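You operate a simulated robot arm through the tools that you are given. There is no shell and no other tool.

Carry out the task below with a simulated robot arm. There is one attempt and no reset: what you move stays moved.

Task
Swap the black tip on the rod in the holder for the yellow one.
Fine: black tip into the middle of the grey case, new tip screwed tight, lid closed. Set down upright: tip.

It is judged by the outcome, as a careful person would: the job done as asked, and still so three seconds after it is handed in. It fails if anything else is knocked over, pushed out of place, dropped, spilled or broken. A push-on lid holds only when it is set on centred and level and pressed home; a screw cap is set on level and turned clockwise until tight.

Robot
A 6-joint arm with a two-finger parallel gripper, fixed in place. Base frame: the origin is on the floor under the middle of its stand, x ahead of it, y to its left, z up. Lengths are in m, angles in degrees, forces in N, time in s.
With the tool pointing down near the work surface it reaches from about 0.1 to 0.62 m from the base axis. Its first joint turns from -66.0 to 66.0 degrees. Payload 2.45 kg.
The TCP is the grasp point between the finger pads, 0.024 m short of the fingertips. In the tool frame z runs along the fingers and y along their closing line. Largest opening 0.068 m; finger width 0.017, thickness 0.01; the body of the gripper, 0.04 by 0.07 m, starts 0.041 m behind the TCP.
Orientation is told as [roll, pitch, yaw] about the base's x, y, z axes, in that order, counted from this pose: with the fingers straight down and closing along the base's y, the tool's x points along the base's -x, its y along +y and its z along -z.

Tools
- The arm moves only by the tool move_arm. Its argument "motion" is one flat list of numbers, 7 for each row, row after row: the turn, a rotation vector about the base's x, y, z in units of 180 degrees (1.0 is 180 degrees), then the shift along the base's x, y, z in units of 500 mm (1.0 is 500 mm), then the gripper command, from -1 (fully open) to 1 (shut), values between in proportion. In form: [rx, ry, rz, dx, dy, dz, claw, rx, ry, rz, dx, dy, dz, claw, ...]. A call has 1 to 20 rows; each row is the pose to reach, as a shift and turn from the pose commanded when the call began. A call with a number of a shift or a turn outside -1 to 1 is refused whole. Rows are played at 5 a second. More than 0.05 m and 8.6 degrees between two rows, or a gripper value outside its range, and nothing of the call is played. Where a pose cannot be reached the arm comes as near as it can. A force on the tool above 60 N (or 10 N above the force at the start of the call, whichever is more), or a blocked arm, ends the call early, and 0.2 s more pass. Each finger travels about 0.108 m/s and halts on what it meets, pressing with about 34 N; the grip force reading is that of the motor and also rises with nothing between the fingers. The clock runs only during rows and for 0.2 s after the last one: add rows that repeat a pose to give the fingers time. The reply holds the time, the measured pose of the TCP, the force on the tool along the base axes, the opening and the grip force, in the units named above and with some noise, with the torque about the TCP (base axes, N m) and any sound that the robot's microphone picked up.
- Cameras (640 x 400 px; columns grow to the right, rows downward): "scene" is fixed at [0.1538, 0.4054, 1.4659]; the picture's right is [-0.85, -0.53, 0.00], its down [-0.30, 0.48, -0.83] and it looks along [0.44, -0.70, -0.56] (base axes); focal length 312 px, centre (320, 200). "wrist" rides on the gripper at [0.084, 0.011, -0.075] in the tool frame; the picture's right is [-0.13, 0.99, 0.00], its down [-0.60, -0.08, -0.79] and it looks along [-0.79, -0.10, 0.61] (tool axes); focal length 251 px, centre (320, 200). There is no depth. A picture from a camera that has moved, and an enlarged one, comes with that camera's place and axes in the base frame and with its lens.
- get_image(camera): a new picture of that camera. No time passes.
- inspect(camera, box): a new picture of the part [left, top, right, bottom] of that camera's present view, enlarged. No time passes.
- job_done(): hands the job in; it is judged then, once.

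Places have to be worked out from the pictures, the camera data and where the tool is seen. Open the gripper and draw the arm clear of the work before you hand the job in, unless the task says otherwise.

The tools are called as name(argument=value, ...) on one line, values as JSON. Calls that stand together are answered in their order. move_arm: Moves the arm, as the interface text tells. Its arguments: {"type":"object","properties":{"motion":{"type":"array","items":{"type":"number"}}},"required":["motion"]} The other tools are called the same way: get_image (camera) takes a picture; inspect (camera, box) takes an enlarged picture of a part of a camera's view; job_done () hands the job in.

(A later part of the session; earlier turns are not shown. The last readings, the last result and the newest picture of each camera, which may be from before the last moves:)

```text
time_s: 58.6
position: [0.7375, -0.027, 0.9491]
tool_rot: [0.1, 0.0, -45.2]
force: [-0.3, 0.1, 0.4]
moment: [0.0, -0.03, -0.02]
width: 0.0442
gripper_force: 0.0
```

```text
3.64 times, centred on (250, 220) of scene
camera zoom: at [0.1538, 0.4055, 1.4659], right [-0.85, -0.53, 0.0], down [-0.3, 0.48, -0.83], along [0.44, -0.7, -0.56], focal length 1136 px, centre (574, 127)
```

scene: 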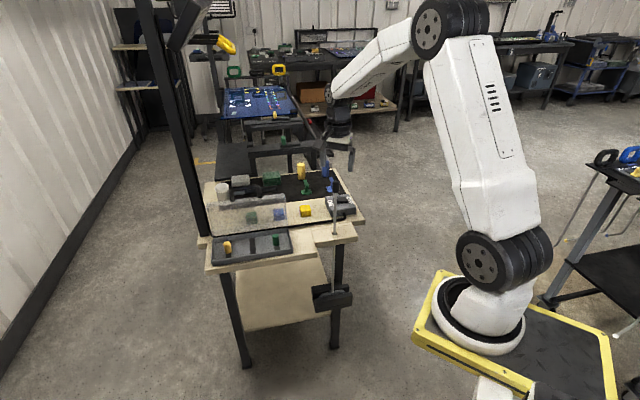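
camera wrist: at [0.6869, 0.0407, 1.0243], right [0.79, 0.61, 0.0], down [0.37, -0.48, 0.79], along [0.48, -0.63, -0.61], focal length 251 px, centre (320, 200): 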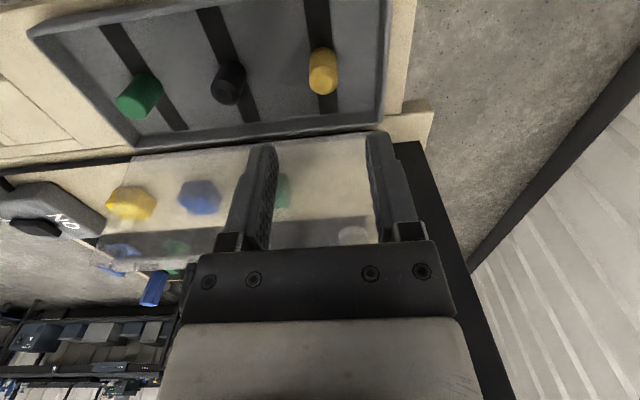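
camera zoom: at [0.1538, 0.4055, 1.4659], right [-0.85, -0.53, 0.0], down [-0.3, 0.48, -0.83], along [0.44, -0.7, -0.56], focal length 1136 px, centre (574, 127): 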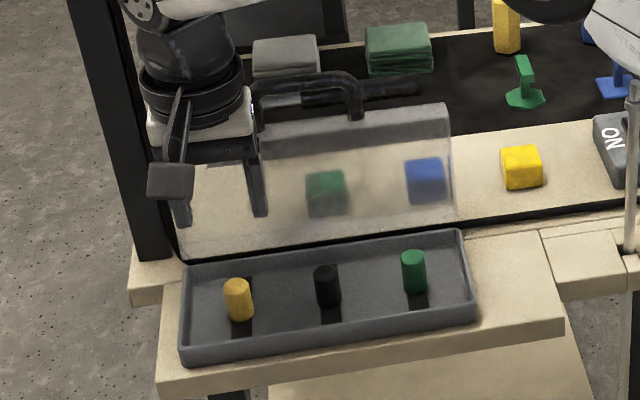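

The yellow tip is about 3 mm further along the case and 2 mm nearer the front than the tool. I correct and descend around it with an opening of 44 mm.

move_arm(motion=[0, 0, 0, 0.0017, 0.0068, 0, -0.3, 0, 0, 0, 0.0017, 0.0068, -0.06, -0.3, 0, 0, 0, 0.0017, 0.0068, -0.12, -0.3, 0, 0, 0, 0.0017, 0.0068, -0.135, -0.3, 0, 0, 0, 0.0017, 0.0068, -0.135, -0.3])

inspect(camera="wrist", box=[220, 30, 420, 230])

inspect(camera="scene", box=[200, 215, 270, 265])

```text
time_s: 59.8
position: [0.7391, -0.022, 0.8826]
tool_rot: [-0.1, 0.0, -45.1]
force: [-0.5, 0.6, 0.0]
moment: [-0.01, 0.02, 0.03]
width: 0.0441
gripper_force: 0.1
```

```text
2.00 times, centred on (320, 130) of wrist
camera zoom: at [0.6888, 0.0453, 0.9572], right [0.79, 0.61, 0.0], down [0.37, -0.48, 0.79], along [0.48, -0.63, -0.61], focal length 503 px, centre (320, 340)
```

zoom: 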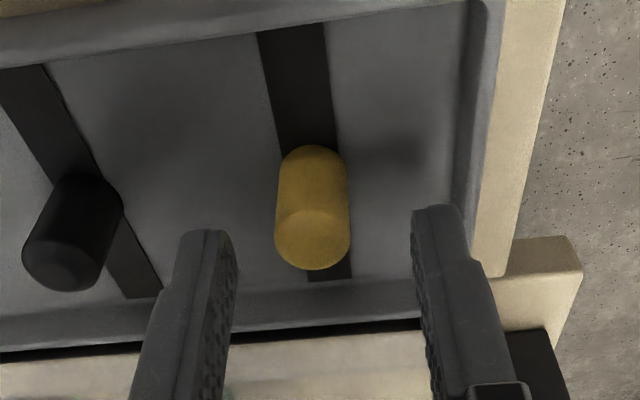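

```text
8.00 times, centred on (235, 240) of scene
camera zoom: at [0.1538, 0.4054, 1.4659], right [-0.85, -0.53, 0.0], down [-0.3, 0.48, -0.83], along [0.44, -0.7, -0.56], focal length 2499 px, centre (1000, -120)
```

zoom: 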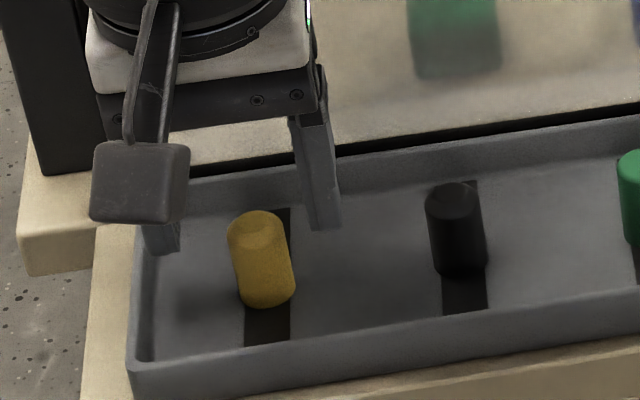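

Nearly centred (1.8 mm off along the case). I correct, lower to z≈0.858 and close on the yellow tip.

move_arm(motion=[0, 0, 0, -0.0022, -0.0022, -0.02, -0.3, 0, 0, 0, -0.0022, -0.0022, -0.04, -0.3, 0, 0, 0, -0.0022, -0.0022, -0.048, -0.3, 0, 0, 0, -0.0022, -0.0022, -0.048, 0.1, 0, 0, 0, -0.0022, -0.0022, -0.048, 1, 0, 0, 0, -0.0022, -0.0022, -0.048, 1])

inspect(camera="wrist", box=[220, 30, 420, 230])

inspect(camera="scene", box=[200, 215, 270, 265])

```text
time_s: 61.2
position: [0.739, -0.0234, 0.8586]
tool_rot: [-0.1, 0.0, -45.0]
force: [-0.4, 0.8, 0.0]
moment: [-0.02, -0.01, 0.02]
width: 0.0185
gripper_force: 34.3
```

```text
2.00 times, centred on (320, 130) of wrist
camera zoom: at [0.6871, 0.0444, 0.9336], right [0.79, 0.61, 0.0], down [0.37, -0.48, 0.79], along [0.48, -0.63, -0.61], focal length 503 px, centre (320, 340)
```

zoom: 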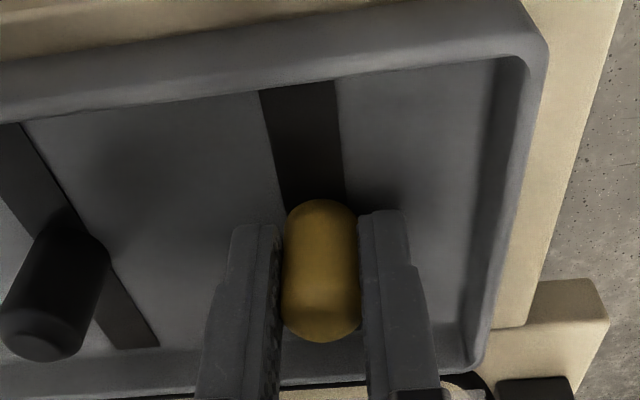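

```text
8.00 times, centred on (235, 240) of scene
camera zoom: at [0.1538, 0.4054, 1.4659], right [-0.85, -0.53, 0.0], down [-0.3, 0.48, -0.83], along [0.44, -0.7, -0.56], focal length 2499 px, centre (1000, -120)
```

zoom: 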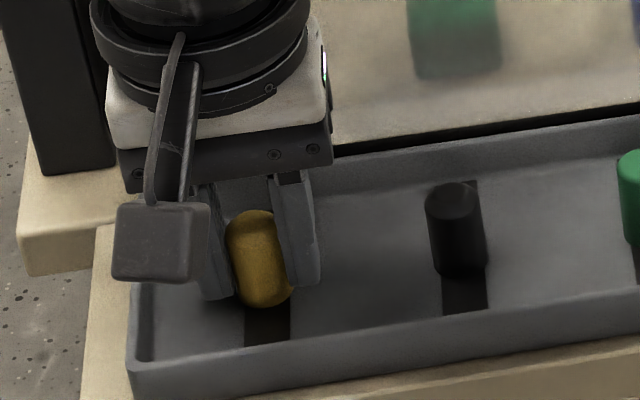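

The yellow tip is gripped (18.5 mm), seated in the fingers just like the black one was. I lift it straight up out of the case.

move_arm(motion=[0, 0, 0, 0, 0, 0.02, 1, 0, 0, 0, 0, 0, 0.06, 1, 0, 0, 0, 0, 0, 0.13, 1, 0, 0, 0, 0, 0, 0.21, 1, 0, 0, 0, 0, 0, 0.3, 1, 0, 0, 0, -0.01, -0.01, 0.38, 1, 0, 0, 0, -0.03, -0.03, 0.46, 1, 0, 0, 0, -0.03, -0.03, 0.48, 1])

get_image(camera="wrist")

get_image(camera="scene")

```text
time_s: 63.0
position: [0.7203, -0.0382, 1.0986]
tool_rot: [-0.1, 0.0, -45.1]
force: [0.5, -0.5, -0.6]
moment: [0.03, 0.0, 0.01]
width: 0.0189
gripper_force: 34.0
```

```text
taken
camera wrist: at [0.6696, 0.0285, 1.1732], right [0.79, 0.61, 0.0], down [0.37, -0.48, 0.79], along [0.48, -0.63, -0.61], focal length 251 px, centre (320, 200)
```

wrist: 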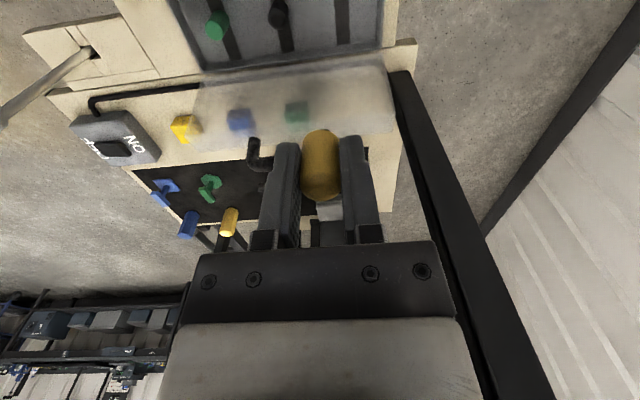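

```text
taken
```

scene: 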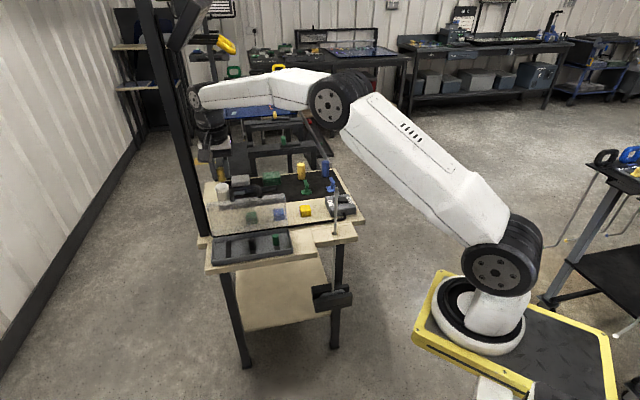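

I carry the tip back over the rod at safe height.

move_arm(motion=[0, 0, 0, -0.0505, -0.0562, 0.003, 1, 0, 0, 0, -0.1009, -0.1124, 0.005, 1, 0, 0, 0, -0.1514, -0.1686, 0.008, 1, 0, 0, 0, -0.2018, -0.2248, 0.01, 1, 0, 0, 0, -0.2523, -0.281, 0.013, 1, 0, 0, 0, -0.3027, -0.3372, 0.015, 1, 0, 0, 0, -0.3532, -0.3934, 0.018, 1, 0, 0, 0, -0.4036, -0.4496, 0.02, 1, 0, 0, 0, -0.4036, -0.4496, 0.02, 1])

move_arm(motion=[0, 0, 0.0451, 0, 0, 0, 1, 0, 0, 0.0902, 0, 0, 0, 1, 0, 0, 0.1353, 0, 0, 0, 1, 0, 0, 0.1804, 0, 0, 0, 1, 0, 0, 0.2255, 0, 0, 0, 1, 0, 0, 0.2706, 0, 0, 0, 1, 0, 0, 0.3157, 0, 0, 0, 1, 0, 0, 0.3608, 0, 0, 0, 1, 0, 0, 0.4059, 0, 0, 0, 1, 0, 0, 0.451, 0, 0, 0, 1, 0, 0, 0.4961, 0, 0, 0, 1, 0, 0, 0.5412, 0, 0, 0, 1, 0, 0, 0.5863, 0, 0, 0, 1, 0, 0, 0.6314, 0, 0, 0, 1, 0, 0, 0.6765, 0, 0, 0, 1, 0, 0, 0.7216, 0, 0, 0, 1, 0, 0, 0.7667, 0, 0, 0, 1, 0, 0, 0.8118, 0, 0, 0, 1, 0, 0, 0.8569, 0, 0, 0, 1, 0, 0, 0.902, 0, 0, 0, 1])

get_image(camera="wrist")

inspect(camera="scene", box=[300, 130, 370, 200])

```text
time_s: 65.0
position: [0.5195, -0.2637, 1.1091]
tool_rot: [0.1, 0.0, -45.1]
force: [0.1, -0.4, 0.7]
moment: [0.01, 0.01, 0.03]
width: 0.0186
gripper_force: 33.5
```

```text
time_s: 69.2
position: [0.5208, -0.2638, 1.1087]
tool_rot: [0.0, 0.0, 117.4]
force: [-0.5, 0.5, -0.7]
moment: [-0.01, 0.0, 0.0]
width: 0.0187
gripper_force: 34.0
```

```text
taken
camera wrist: at [0.5503, -0.3427, 1.1839], right [-0.94, -0.34, 0.0], down [-0.21, 0.57, 0.79], along [-0.27, 0.75, -0.61], focal length 251 px, centre (320, 200)
```

wrist: 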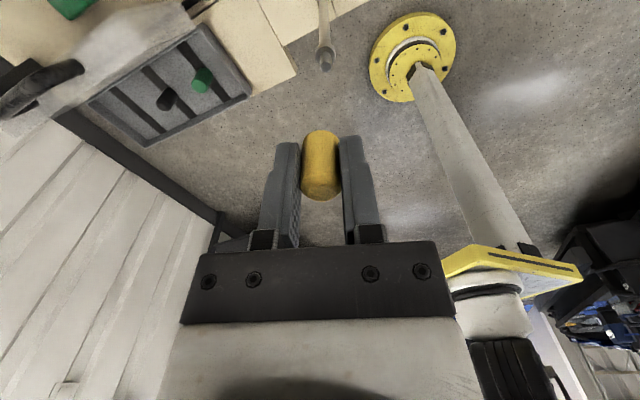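

```text
5.71 times, centred on (335, 165) of scene
camera zoom: at [0.1538, 0.4054, 1.4659], right [-0.85, -0.53, 0.0], down [-0.3, 0.48, -0.83], along [0.44, -0.7, -0.56], focal length 1785 px, centre (234, 400)
```

zoom: 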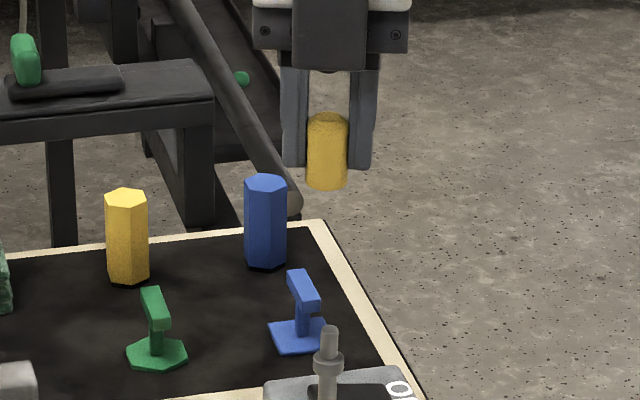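

I zoom on the stud below the held tip to check lateral alignment.

inspect(camera="wrist", box=[270, 0, 370, 100])

inspect(camera="wrist", box=[250, 100, 390, 240])

inspect(camera="scene", box=[320, 145, 350, 205])

```text
4.00 times, centred on (320, 50) of wrist
camera zoom: at [0.5503, -0.3427, 1.1839], right [-0.94, -0.34, 0.0], down [-0.21, 0.57, 0.79], along [-0.27, 0.75, -0.61], focal length 1006 px, centre (320, 800)
```

zoom: 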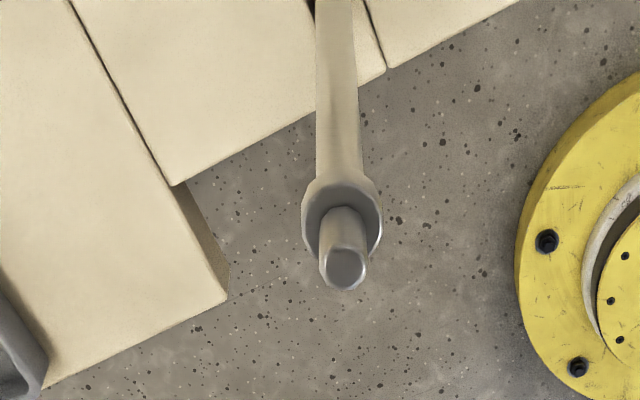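

```text
2.86 times, centred on (320, 170) of wrist
camera zoom: at [0.5503, -0.3427, 1.1839], right [-0.94, -0.34, 0.0], down [-0.21, 0.57, 0.79], along [-0.27, 0.75, -0.61], focal length 718 px, centre (320, 286)
```

zoom: 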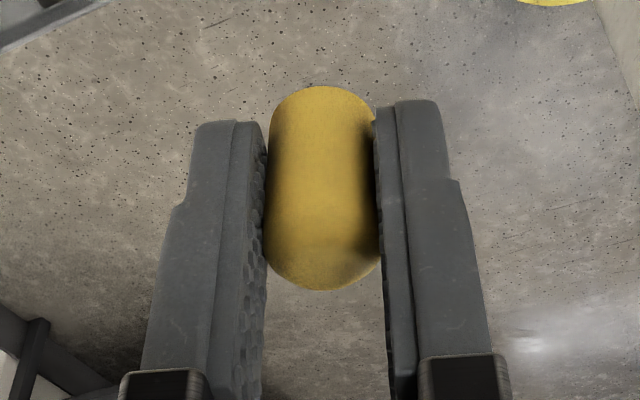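

```text
6.67 times, centred on (335, 175) of scene
camera zoom: at [0.1538, 0.4054, 1.4659], right [-0.85, -0.53, 0.0], down [-0.3, 0.48, -0.83], along [0.44, -0.7, -0.56], focal length 2082 px, centre (220, 367)
```

zoom: 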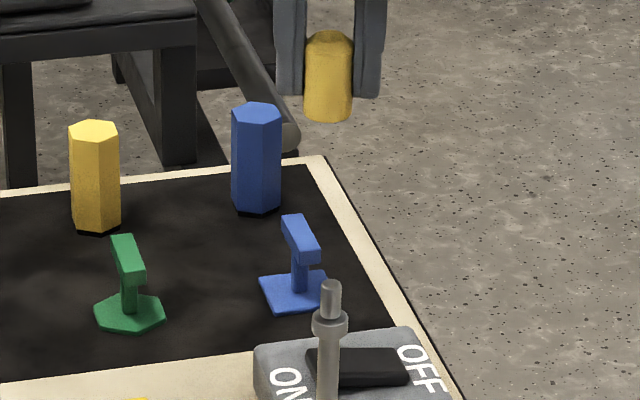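

The stud appears 2–4 mm off the tip axis, toward −x. I shift (−2.6, −0.4 mm) and descend to a few mm above the stud for a finer check.

move_arm(motion=[0, 0, 0, -0.0052, -0.0008, -0.03, 1, 0, 0, 0, -0.0052, -0.0008, -0.08, 1, 0, 0, 0, -0.0052, -0.0008, -0.12, 1, 0, 0, 0, -0.0052, -0.0008, -0.142, 1, 0, 0, 0, -0.0052, -0.0008, -0.142, 1])

inspect(camera="wrist", box=[270, 70, 370, 210])

inspect(camera="scene", box=[320, 165, 350, 205])

```text
time_s: 70.4
position: [0.518, -0.2644, 1.0371]
tool_rot: [-0.1, -0.1, 117.3]
force: [0.0, 0.8, 0.0]
moment: [0.02, 0.0, -0.01]
width: 0.0185
gripper_force: 34.2
```

```text
2.86 times, centred on (320, 140) of wrist
camera zoom: at [0.5468, -0.3433, 1.112], right [-0.94, -0.34, 0.0], down [-0.21, 0.57, 0.79], along [-0.27, 0.75, -0.61], focal length 718 px, centre (320, 371)
```

zoom: 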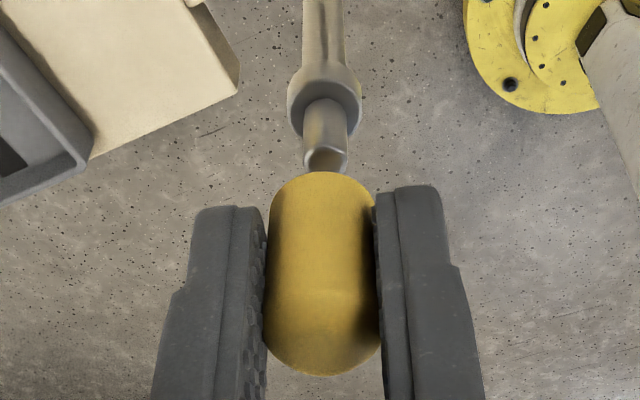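

```text
10.00 times, centred on (335, 185) of scene
camera zoom: at [0.1538, 0.4054, 1.4659], right [-0.85, -0.53, 0.0], down [-0.3, 0.48, -0.83], along [0.44, -0.7, -0.56], focal length 3123 px, centre (170, 350)
```

zoom: 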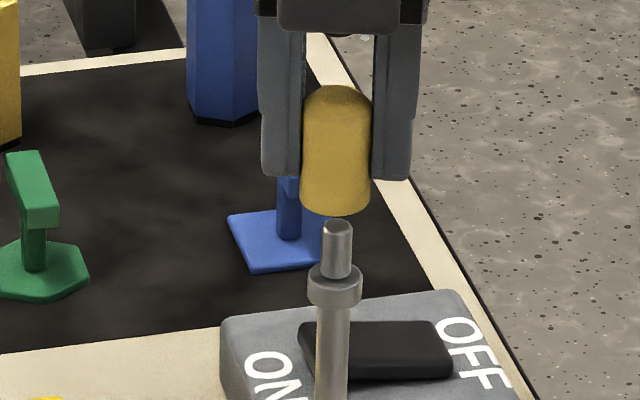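

Scene and wrist views agree the tip is within ~1 mm sideways, but the depth direction is uncertain. I rotate the wrist by −90° at this height to measure the other direction directly.

move_arm(motion=[0, 0, -0.0455, -0.0015, -0.0006, 0, 1, 0, 0, -0.0909, -0.0015, -0.0006, 0, 1, 0, 0, -0.1364, -0.0015, -0.0006, 0, 1, 0, 0, -0.1818, -0.0015, -0.0006, 0, 1, 0, 0, -0.2273, -0.0015, -0.0006, 0, 1, 0, 0, -0.2727, -0.0015, -0.0006, 0, 1, 0, 0, -0.3182, -0.0015, -0.0006, 0, 1, 0, 0, -0.3636, -0.0015, -0.0006, 0, 1, 0, 0, -0.4091, -0.0015, -0.0006, 0, 1, 0, 0, -0.4545, -0.0015, -0.0006, 0, 1, 0, 0, -0.5, -0.0015, -0.0006, 0, 1, 0, 0, -0.5, -0.0015, -0.0006, 0, 1])

inspect(camera="wrist", box=[270, 70, 370, 210])

inspect(camera="scene", box=[320, 165, 350, 205])

```text
time_s: 73.0
position: [0.5154, -0.2636, 1.0385]
tool_rot: [0.1, 0.1, 27.0]
force: [-0.2, -0.5, 0.1]
moment: [0.03, 0.03, 0.0]
width: 0.0188
gripper_force: 34.3
```

```text
2.86 times, centred on (320, 140) of wrist
camera zoom: at [0.4373, -0.2919, 1.1131], right [-0.34, 0.94, 0.0], down [0.57, 0.21, 0.79], along [0.75, 0.27, -0.61], focal length 718 px, centre (320, 371)
```

zoom: 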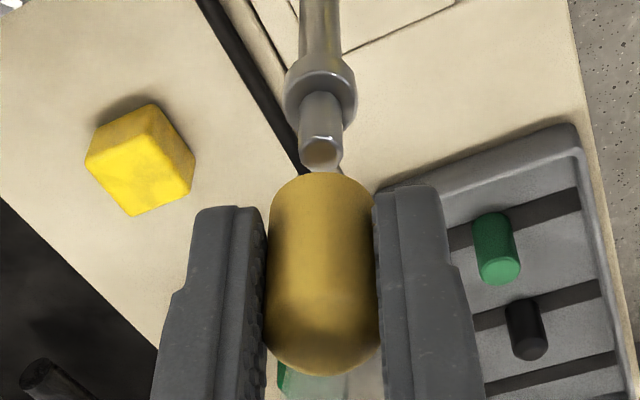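

```text
10.00 times, centred on (335, 185) of scene
camera zoom: at [0.1538, 0.4054, 1.4659], right [-0.85, -0.53, 0.0], down [-0.3, 0.48, -0.83], along [0.44, -0.7, -0.56], focal length 3123 px, centre (170, 350)
```

zoom: 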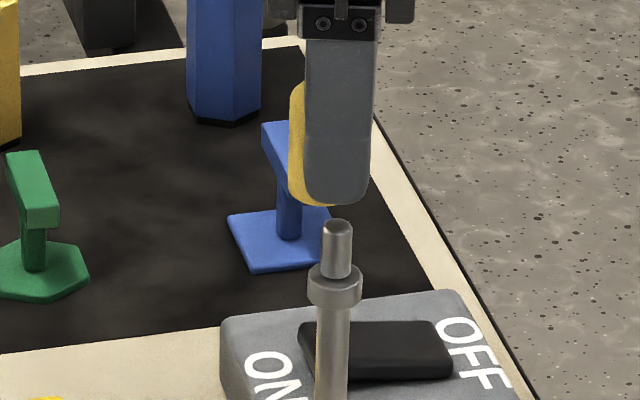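

The finger now hides half the tip and shows the tip is held ~4.5 mm off the pad centre (away from the camera), while the rod itself is right under the tool axis. I rotate back to yaw 117° with a compensating shift so the tip axis, not the tool axis, is over the stud.

move_arm(motion=[0, 0, 0.0455, 0.0004, -0.0007, 0, 1, 0, 0, 0.0909, 0.0008, -0.0015, 0, 1, 0, 0, 0.1364, 0.0011, -0.0022, 0, 1, 0, 0, 0.1818, 0.0015, -0.0029, 0, 1, 0, 0, 0.2273, 0.0019, -0.0036, 0, 1, 0, 0, 0.2727, 0.0023, -0.0044, 0, 1, 0, 0, 0.3182, 0.0027, -0.0051, 0, 1, 0, 0, 0.3636, 0.0031, -0.0058, 0, 1, 0, 0, 0.4091, 0.0034, -0.0065, 0, 1, 0, 0, 0.4545, 0.0038, -0.0073, 0, 1, 0, 0, 0.5, 0.0042, -0.008, 0, 1, 0, 0, 0.5, 0.0042, -0.008, 0, 1])

inspect(camera="wrist", box=[270, 70, 370, 210])

inspect(camera="scene", box=[320, 165, 350, 205])

```text
time_s: 75.6
position: [0.5178, -0.267, 1.0379]
tool_rot: [0.0, 0.0, 117.4]
force: [-0.4, -0.4, -0.4]
moment: [-0.04, 0.03, 0.0]
width: 0.0186
gripper_force: 34.1
```

```text
2.86 times, centred on (320, 140) of wrist
camera zoom: at [0.5478, -0.3478, 1.1123], right [-0.94, -0.34, 0.0], down [-0.21, 0.57, 0.79], along [-0.27, 0.75, -0.61], focal length 718 px, centre (320, 371)
```

zoom: 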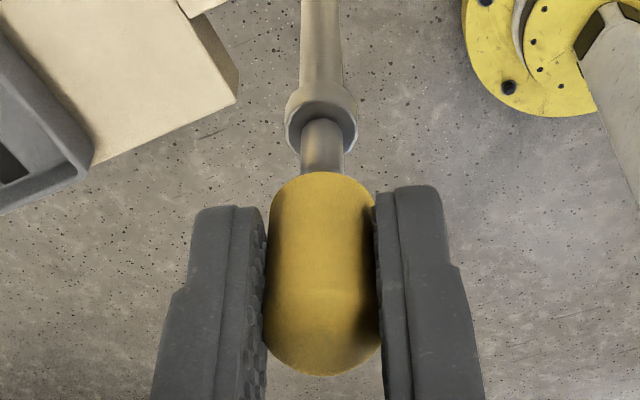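

```text
10.00 times, centred on (335, 185) of scene
camera zoom: at [0.1538, 0.4054, 1.4659], right [-0.85, -0.53, 0.0], down [-0.3, 0.48, -0.83], along [0.44, -0.7, -0.56], focal length 3123 px, centre (170, 350)
```

zoom: 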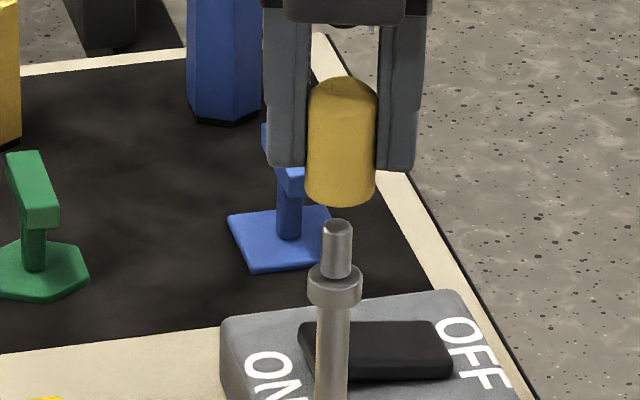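

The tip axis is now over the stud in both views (within ~0.5 mm). I lower gently toward and onto the stud.

move_arm(motion=[0, 0, 0, 0, 0, -0.006, 1, 0, 0, 0, 0, 0, -0.012, 1, 0, 0, 0, 0, 0, -0.018, 1, 0, 0, 0, 0, 0, -0.024, 1, 0, 0, 0, 0, 0, -0.028, 1, 0, 0, 0, 0, 0, -0.032, 1])

inspect(camera="scene", box=[320, 165, 350, 205])

```text
time_s: 77.0
position: [0.5184, -0.2688, 1.0208]
tool_rot: [0.0, 0.0, 117.3]
force: [-0.4, -0.6, 0.0]
moment: [0.01, 0.0, -0.03]
width: 0.0185
gripper_force: 34.2
```

```text
10.00 times, centred on (335, 185) of scene
camera zoom: at [0.1538, 0.4054, 1.4659], right [-0.85, -0.53, 0.0], down [-0.3, 0.48, -0.83], along [0.44, -0.7, -0.56], focal length 3123 px, centre (170, 350)
```

zoom: 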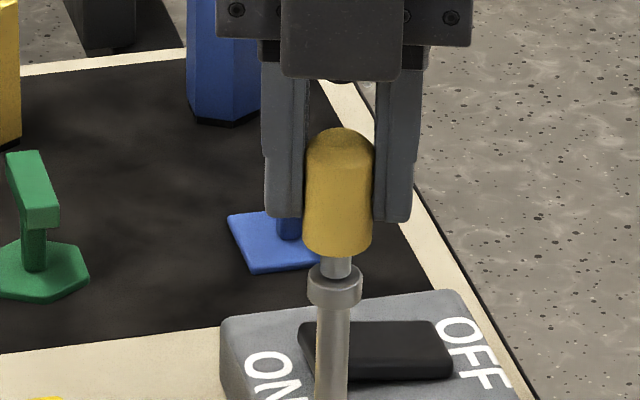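

The stud is entering the hole with no force. I continue down in small steps until it meets the thread.

move_arm(motion=[0, 0, 0, 0, 0, -0.004, 1, 0, 0, 0, 0, 0, -0.008, 1, 0, 0, 0, 0, 0, -0.012, 1, 0, 0, 0, 0, 0, -0.012, 1])

```text
time_s: 78.0
position: [0.5193, -0.2689, 1.0157]
tool_rot: [0.1, 0.1, 117.2]
force: [0.1, 0.6, 0.4]
moment: [0.06, -0.03, -0.03]
width: 0.0186
gripper_force: 34.1
```

move_arm(motion=[0, 0, 0, 0, 0, -0.002, 1, 0, 0, 0, 0, 0, -0.004, 1, 0, 0, 0, 0, 0, -0.004, 1])

inspect(camera="scene", box=[320, 165, 350, 205])

```text
time_s: 78.8
position: [0.518, -0.2677, 1.013]
tool_rot: [0.1, -0.1, 117.3]
force: [0.5, -0.2, 0.5]
moment: [-0.02, -0.01, 0.02]
width: 0.0185
gripper_force: 34.1
```

```text
10.00 times, centred on (335, 185) of scene
camera zoom: at [0.1538, 0.4054, 1.4659], right [-0.85, -0.53, 0.0], down [-0.3, 0.48, -0.83], along [0.44, -0.7, -0.56], focal length 3123 px, centre (170, 350)
```

zoom: 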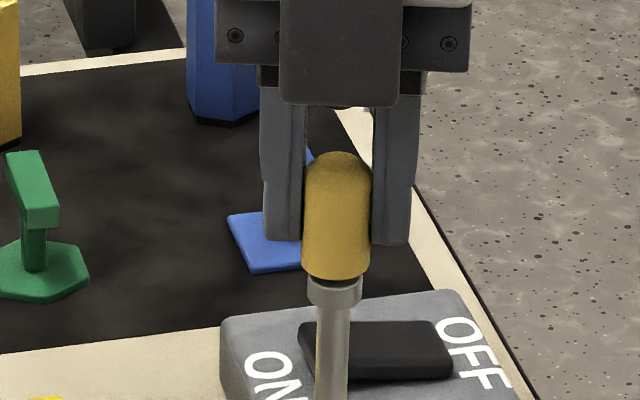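

Still no contact; I keep lowering 1 mm at a time.

move_arm(motion=[0, 0, 0, 0, 0, -0.001, 1, 0, 0, 0, 0, 0, -0.002, 1, 0, 0, 0, 0, 0, -0.002, 1])

move_arm(motion=[0, 0, 0, 0, 0, -0.001, 1, 0, 0, 0, 0, 0, -0.002, 1, 0, 0, 0, 0, 0, -0.002, 1])

```text
time_s: 79.6
position: [0.5183, -0.2688, 1.0124]
tool_rot: [-0.1, 0.0, 117.3]
force: [0.6, 0.6, 2.5]
moment: [-0.02, 0.0, -0.02]
width: 0.0189
gripper_force: 34.3
```

```text
time_s: 80.4
position: [0.5189, -0.2689, 1.0135]
tool_rot: [0.0, 0.1, 117.3]
force: [0.5, -0.1, 11.8]
moment: [0.03, 0.03, -0.03]
width: 0.0186
gripper_force: 34.0
```

Contact with the thread at about 12 N. I start turning clockwise about the tip's axis (with small compensating shifts), first ~33° to see the response.

move_arm(motion=[0, 0, -0.04556, -0.0012, -0.0005, 0, 1, 0, 0, -0.09111, -0.0024, -0.0008, 0, 1, 0, 0, -0.13667, -0.0037, -0.001, 0, 1, 0, 0, -0.18222, -0.005, -0.001, 0, 1])

```text
time_s: 81.4
position: [0.5165, -0.2698, 1.0129]
tool_rot: [-0.1, 0.0, 84.3]
force: [0.2, -0.9, 15.5]
moment: [0.06, 0.01, 0.04]
width: 0.0185
gripper_force: 33.6
```

move_arm(motion=[0, 0, -0.04556, -0.0013, 0.0003, 0, 1, 0, 0, -0.09111, -0.0025, 0.0006, 0, 1, 0, 0, -0.13667, -0.0036, 0.0012, 0, 1, 0, 0, -0.18222, -0.0047, 0.0019, 0, 1, 0, 0, -0.22778, -0.0057, 0.0028, 0, 1, 0, 0, -0.27333, -0.0065, 0.0038, 0, 1, 0, 0, -0.31889, -0.0071, 0.0049, 0, 1, 0, 0, -0.36444, -0.0076, 0.0061, 0, 1])

inspect(camera="scene", box=[320, 165, 350, 205])

inspect(camera="wrist", box=[270, 70, 370, 210])

```text
time_s: 83.2
position: [0.513, -0.2644, 1.0117]
tool_rot: [0.0, -0.1, 18.6]
force: [-1.8, -0.9, 24.3]
moment: [-0.01, -0.04, 0.03]
width: 0.0187
gripper_force: 33.9
```

```text
10.00 times, centred on (335, 185) of scene
camera zoom: at [0.1534, 0.4056, 1.4659], right [-0.85, -0.53, 0.0], down [-0.3, 0.48, -0.83], along [0.44, -0.7, -0.56], focal length 3123 px, centre (170, 350)
```

zoom: 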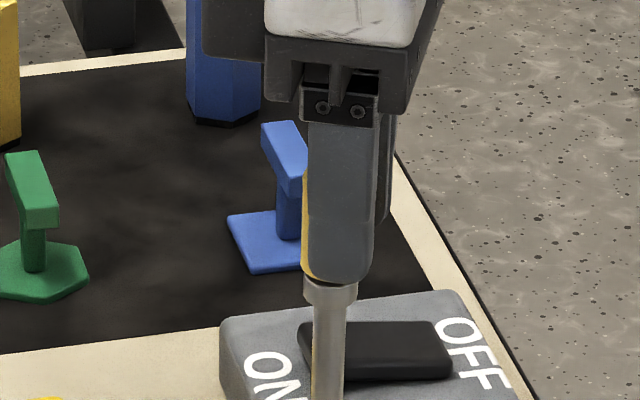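

```text
2.86 times, centred on (320, 140) of wrist
camera zoom: at [0.43, -0.2816, 1.0872], right [-0.2, 0.98, 0.0], down [0.6, 0.12, 0.79], along [0.78, 0.15, -0.61], focal length 718 px, centre (320, 371)
```

zoom: 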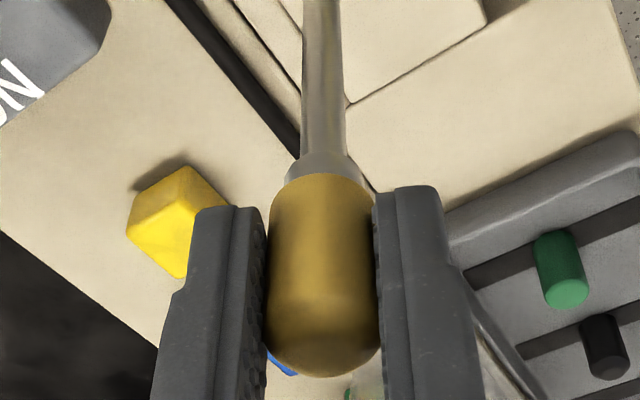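

The rod's collar has been pushed ~1.4 mm to the left in the scene view, so my axis compensation is slightly short. I correct laterally and re-read the force.

move_arm(motion=[0, 0, 0, -0.0013, -0.0007, 0, 1, 0, 0, 0, -0.0025, -0.0014, 0, 1, 0, 0, 0, -0.0025, -0.0014, 0, 1])

inspect(camera="scene", box=[320, 165, 350, 205])

```text
time_s: 84.0
position: [0.5124, -0.2663, 1.0113]
tool_rot: [0.0, -0.2, 18.8]
force: [2.0, 0.3, 25.1]
moment: [0.06, -0.1, 0.0]
width: 0.0185
gripper_force: 34.1
```

```text
10.00 times, centred on (335, 185) of scene
camera zoom: at [0.1534, 0.4057, 1.4659], right [-0.85, -0.53, 0.0], down [-0.3, 0.48, -0.83], along [0.44, -0.7, -0.56], focal length 3123 px, centre (170, 350)
```

zoom: 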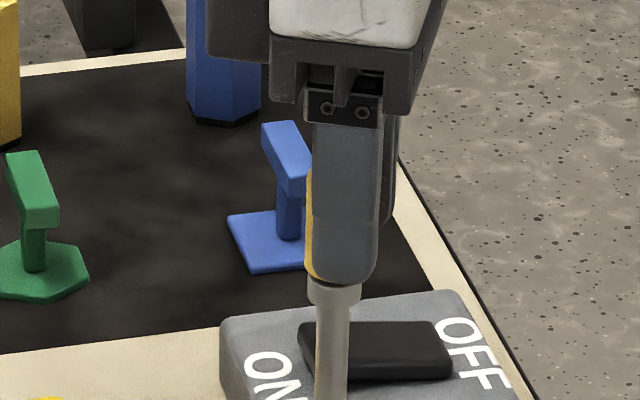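

The collar is back near its free position. The tool has sunk ~2 mm over the 98° turn, so the thread is engaging. I continue clockwise with the refined axis compensation.

move_arm(motion=[0, 0, -0.04556, -0.0004, 0.0016, 0, 1, 0, 0, -0.09111, -0.0006, 0.0033, 0, 1, 0, 0, -0.13667, -0.0006, 0.005, 0, 1, 0, 0, -0.18222, -0.0003, 0.0067, 0, 1, 0, 0, -0.22778, 0.0002, 0.0083, 0, 1, 0, 0, -0.27333, 0.001, 0.0098, 0, 1])

inspect(camera="scene", box=[320, 165, 350, 205])

inspect(camera="wrist", box=[270, 70, 370, 210])

```text
time_s: 85.4
position: [0.5122, -0.2614, 1.0115]
tool_rot: [0.0, 0.0, -30.3]
force: [-1.6, -3.4, 14.7]
moment: [-0.11, -0.04, 0.62]
width: 0.0194
gripper_force: 34.1
```

```text
10.00 times, centred on (335, 185) of scene
camera zoom: at [0.1536, 0.4055, 1.4659], right [-0.85, -0.53, 0.0], down [-0.3, 0.48, -0.83], along [0.44, -0.7, -0.56], focal length 3123 px, centre (170, 350)
```

zoom: 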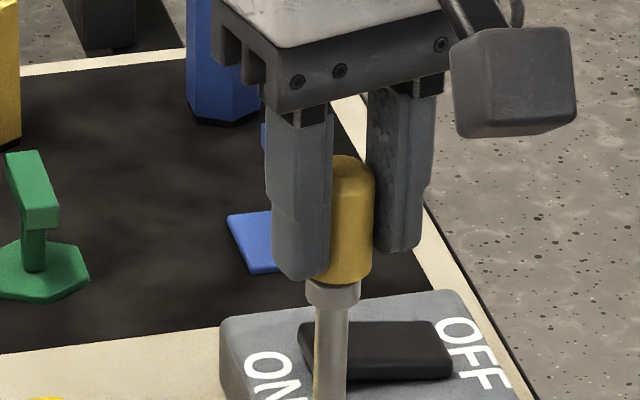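

```text
2.86 times, centred on (320, 140) of wrist
camera zoom: at [0.4453, -0.2091, 1.0865], right [0.61, 0.79, 0.0], down [0.48, -0.37, 0.79], along [0.63, -0.49, -0.61], focal length 718 px, centre (320, 371)
```

zoom: 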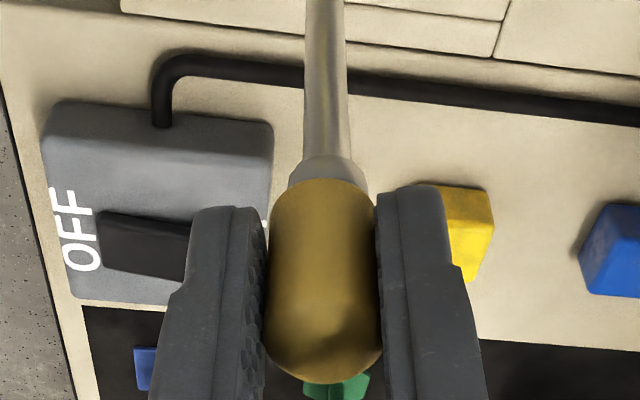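

Now there is a resisting torque of 0.62 N·m and the tip sits flush on the collar — it is tightening. I turn a little more to confirm it is tight.

move_arm(motion=[0, 0, -0.03, 0.0006, 0.0009, 0, 1, 0, 0, -0.06, 0.0013, 0.0017, 0, 1, 0, 0, -0.0911, 0.0021, 0.0026, 0, 1])

inspect(camera="scene", box=[320, 165, 350, 205])

```text
time_s: 86.2
position: [0.5121, -0.2606, 1.0123]
tool_rot: [0.0, 0.1, -46.8]
force: [-1.8, -1.8, 6.1]
moment: [-0.06, 0.0, 0.42]
width: 0.0225
gripper_force: 34.1
```

```text
10.00 times, centred on (335, 185) of scene
camera zoom: at [0.1537, 0.4055, 1.4659], right [-0.85, -0.53, 0.0], down [-0.3, 0.48, -0.83], along [0.44, -0.7, -0.56], focal length 3123 px, centre (170, 350)
```

zoom: 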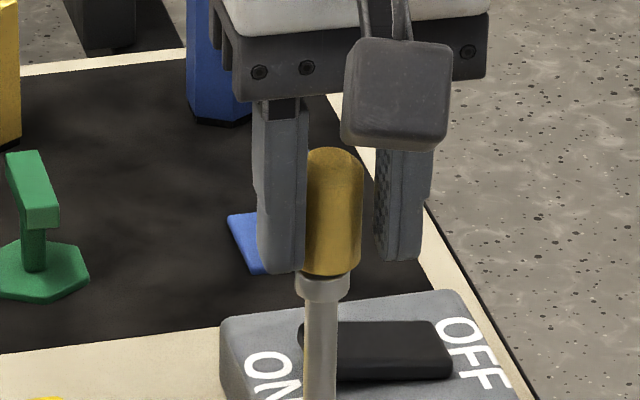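

The gripper has started slipping round the tight tip (width 22.5 mm as for the black one initially) and is nudging the rod sideways ~3 mm. I open to release it and let the rod straighten.

move_arm(motion=[0, 0, 0, 0, 0, 0, 0.2, 0, 0, 0, 0, 0, 0, -0.1, 0, 0, 0, 0, 0, 0, -0.1])

inspect(camera="scene", box=[320, 165, 350, 205])

inspect(camera="wrist", box=[250, 60, 390, 220])

```text
time_s: 87.0
position: [0.5128, -0.2604, 1.0124]
tool_rot: [0.0, 0.0, -46.8]
force: [1.2, 0.1, 0.1]
moment: [0.02, 0.01, 0.04]
width: 0.0371
gripper_force: 0.0
```

```text
10.00 times, centred on (335, 185) of scene
camera zoom: at [0.1538, 0.4054, 1.4659], right [-0.85, -0.53, 0.0], down [-0.3, 0.48, -0.83], along [0.44, -0.7, -0.56], focal length 3123 px, centre (170, 350)
```

zoom: 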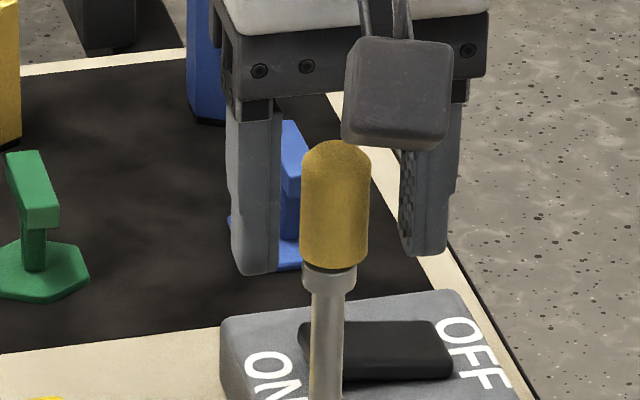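

```text
2.50 times, centred on (320, 140) of wrist
camera zoom: at [0.4644, -0.1908, 1.0867], right [0.81, 0.59, 0.0], down [0.36, -0.49, 0.79], along [0.46, -0.64, -0.61], focal length 629 px, centre (320, 350)
```

zoom: 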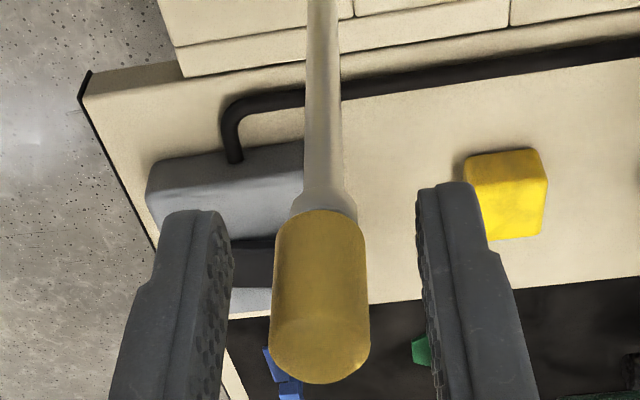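

Released. The rod seems displaced by ~2 mm from before; I check the whole rod and holder.

inspect(camera="scene", box=[305, 160, 365, 240])

get_image(camera="wrist")

```text
5.00 times, centred on (335, 200) of scene
camera zoom: at [0.1538, 0.4054, 1.4659], right [-0.85, -0.53, 0.0], down [-0.3, 0.48, -0.83], along [0.44, -0.7, -0.56], focal length 1562 px, centre (245, 200)
```

zoom: 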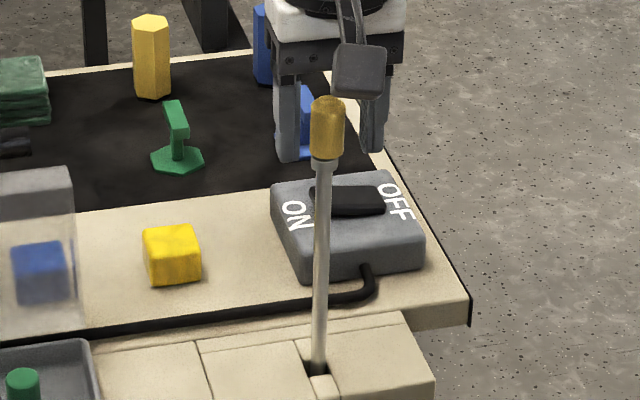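

```text
taken
camera wrist: at [0.4644, -0.1908, 1.0867], right [0.81, 0.59, 0.0], down [0.36, -0.49, 0.79], along [0.46, -0.64, -0.61], focal length 251 px, centre (320, 200)
```

wrist: 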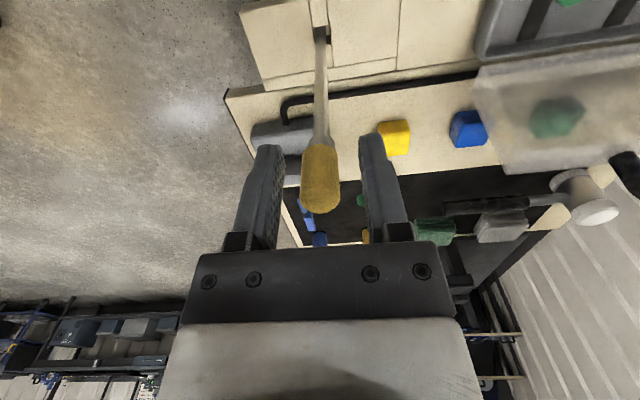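

I zoom in tightly on the joint between tip and collar.

inspect(camera="scene", box=[326, 174, 346, 200])

inspect(camera="wrist", box=[290, 110, 350, 230])

```text
15.38 times, centred on (336, 187) of scene
camera zoom: at [0.1538, 0.4054, 1.4659], right [-0.85, -0.53, 0.0], down [-0.3, 0.48, -0.83], along [0.44, -0.7, -0.56], focal length 4805 px, centre (74, 400)
```

zoom: 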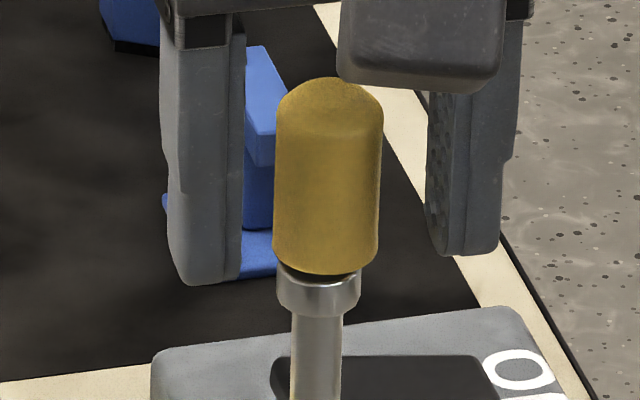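

```text
3.33 times, centred on (320, 170) of wrist
camera zoom: at [0.4644, -0.1908, 1.0867], right [0.81, 0.59, 0.0], down [0.36, -0.49, 0.79], along [0.46, -0.64, -0.61], focal length 838 px, centre (320, 300)
```

zoom: 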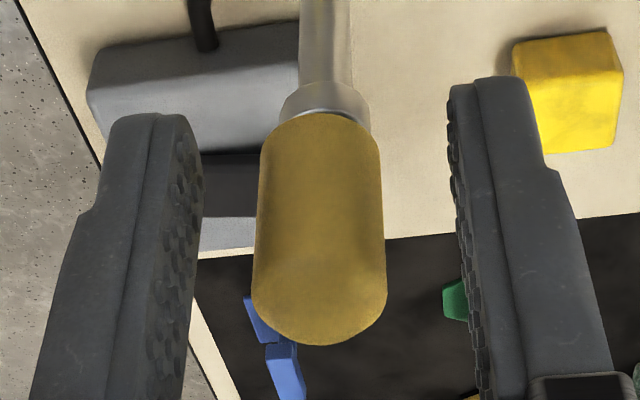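

Gripper is open with the tip free. I raise clear of it and then view the rod from another side to judge lean and seating.

move_arm(motion=[0, 0, 0, 0, 0, 0, -0.5, 0, 0, 0, 0, 0, 0.03, -0.5, 0, 0, 0, 0, 0, 0.08, -0.5, 0, 0, 0, 0, 0, 0.15, -0.5, 0, 0, 0, 0, 0, 0.2, -0.5, 0, 0, 0, 0, 0, 0.2, -0.5])

inspect(camera="scene", box=[320, 165, 350, 205])

inspect(camera="scene", box=[305, 160, 365, 320])

get_image(camera="wrist")

```text
time_s: 88.4
position: [0.5138, -0.2593, 1.1126]
tool_rot: [0.0, 0.1, -46.7]
force: [0.2, -0.3, 0.2]
moment: [0.01, 0.02, 0.01]
width: 0.0513
gripper_force: 0.1
```

```text
10.00 times, centred on (335, 185) of scene
camera zoom: at [0.1538, 0.4054, 1.4659], right [-0.85, -0.53, 0.0], down [-0.3, 0.48, -0.83], along [0.44, -0.7, -0.56], focal length 3123 px, centre (170, 350)
```

zoom: 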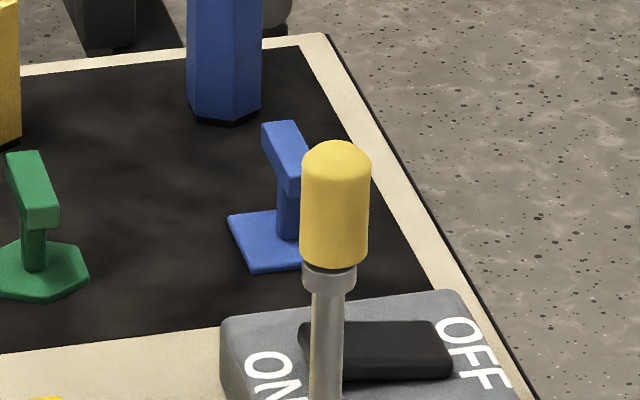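

```text
2.50 times, centred on (335, 240) of scene
camera zoom: at [0.1538, 0.4054, 1.4659], right [-0.85, -0.53, 0.0], down [-0.3, 0.48, -0.83], along [0.44, -0.7, -0.56], focal length 781 px, centre (282, 100)
```

zoom: 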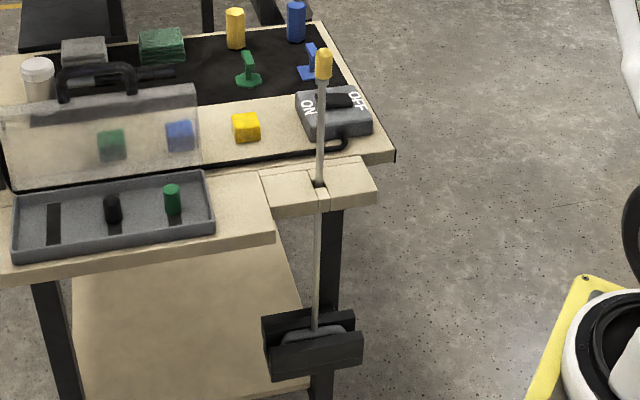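

```text
taken
camera wrist: at [0.4646, -0.1903, 1.1872], right [0.81, 0.59, 0.0], down [0.36, -0.49, 0.79], along [0.46, -0.64, -0.61], focal length 251 px, centre (320, 200)
```

wrist: 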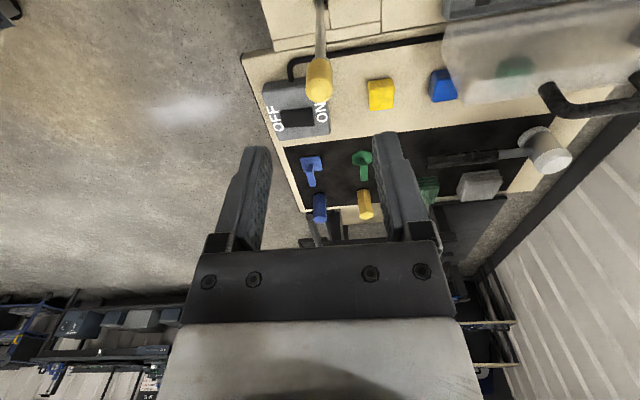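

The rod actually stands loosely through the slot with its foot in the black holder below, so it can lean a little. I rotate the wrist by +92° above it to look from the other side and measure lean and seating.

move_arm(motion=[0, 0, 0.0463, 0, 0, 0, -0.5, 0, 0, 0.0926, 0, 0, 0, -0.5, 0, 0, 0.1389, 0, 0, 0, -0.5, 0, 0, 0.1852, 0, 0, 0, -0.5, 0, 0, 0.2315, 0, 0, 0, -0.5, 0, 0, 0.2778, 0, 0, 0, -0.5, 0, 0, 0.3242, 0, 0, 0, -0.5, 0, 0, 0.3705, 0, 0, 0, -0.5, 0, 0, 0.4168, 0, 0, 0, -0.5, 0, 0, 0.4631, 0, 0, 0, -0.5, 0, 0, 0.5094, 0, 0, 0, -0.5, 0, 0, 0.5094, 0, 0, 0, -0.5])

get_image(camera="wrist")

inspect(camera="wrist", box=[260, 0, 380, 140])

```text
time_s: 91.0
position: [0.5133, -0.2604, 1.1128]
tool_rot: [0.1, 0.0, 45.1]
force: [0.1, -0.8, -0.4]
moment: [0.02, 0.0, -0.02]
width: 0.051
gripper_force: 0.0
```

```text
taken
camera wrist: at [0.4467, -0.3117, 1.187], right [-0.61, 0.79, 0.0], down [0.48, 0.37, 0.79], along [0.63, 0.48, -0.61], focal length 251 px, centre (320, 200)
```

wrist: 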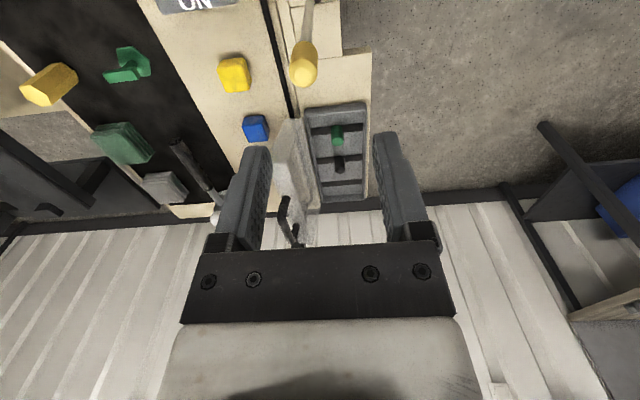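

```text
2.86 times, centred on (320, 70) of wrist
camera zoom: at [0.4467, -0.3117, 1.187], right [-0.61, 0.79, 0.0], down [0.48, 0.37, 0.79], along [0.63, 0.48, -0.61], focal length 718 px, centre (320, 571)
```

zoom: 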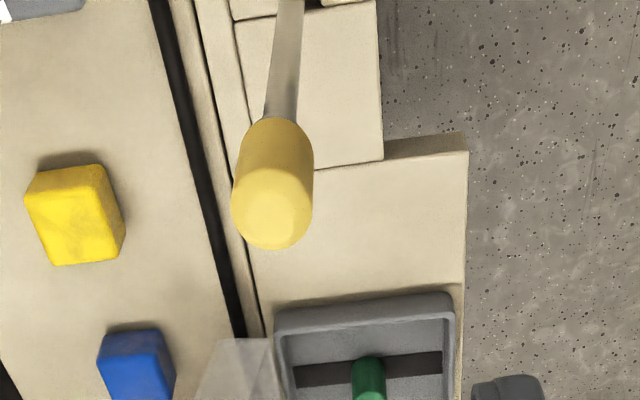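

From this side the rod looks upright, but it stands ~7 mm from where it was. I inspect the slot in the holder board and the foot to see how it sits.

inspect(camera="scene", box=[322, 215, 350, 243])

inspect(camera="scene", box=[305, 270, 360, 315])

inspect(camera="wrist", box=[270, 0, 360, 60])

```text
14.29 times, centred on (336, 229) of scene
camera zoom: at [0.1538, 0.4054, 1.4659], right [-0.85, -0.53, 0.0], down [-0.3, 0.48, -0.83], along [0.44, -0.7, -0.56], focal length 4462 px, centre (91, -214)
```

zoom: 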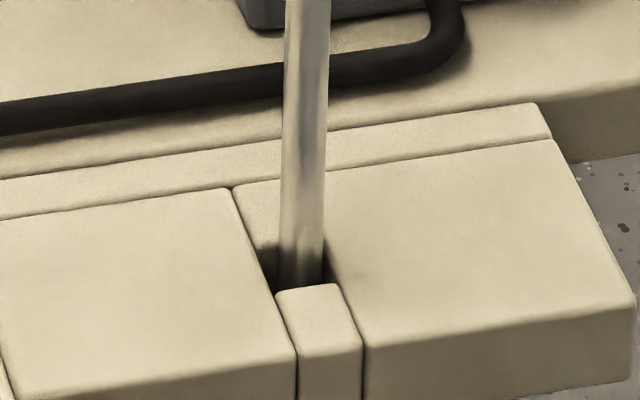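

```text
8.89 times, centred on (332, 292) of scene
camera zoom: at [0.1538, 0.4054, 1.4659], right [-0.85, -0.53, 0.0], down [-0.3, 0.48, -0.83], along [0.44, -0.7, -0.56], focal length 2776 px, centre (209, -622)
```

zoom: 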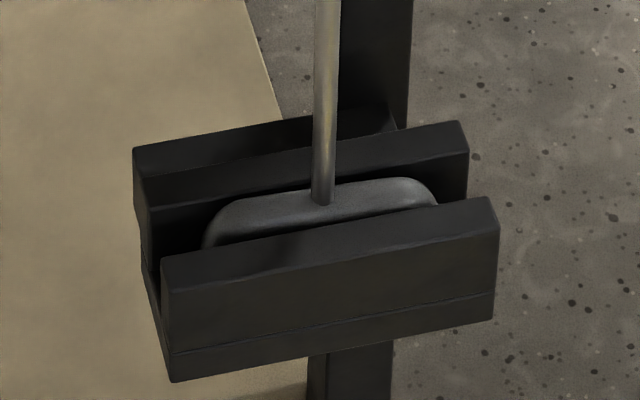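

```text
6.67 times, centred on (315, 30) of wrist
camera zoom: at [0.4467, -0.3117, 1.187], right [-0.61, 0.79, 0.0], down [0.48, 0.37, 0.79], along [0.63, 0.48, -0.61], focal length 1676 px, centre (353, 1333)
```

zoom: 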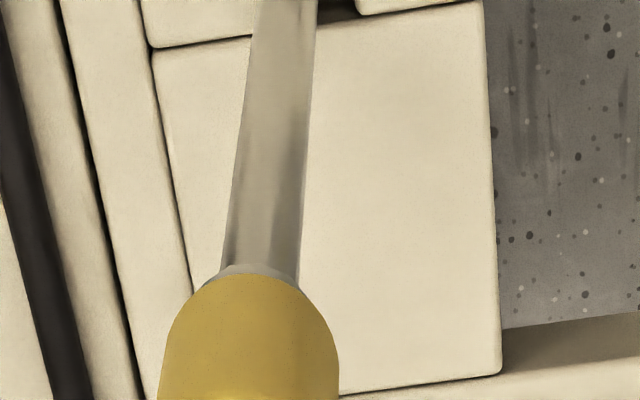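

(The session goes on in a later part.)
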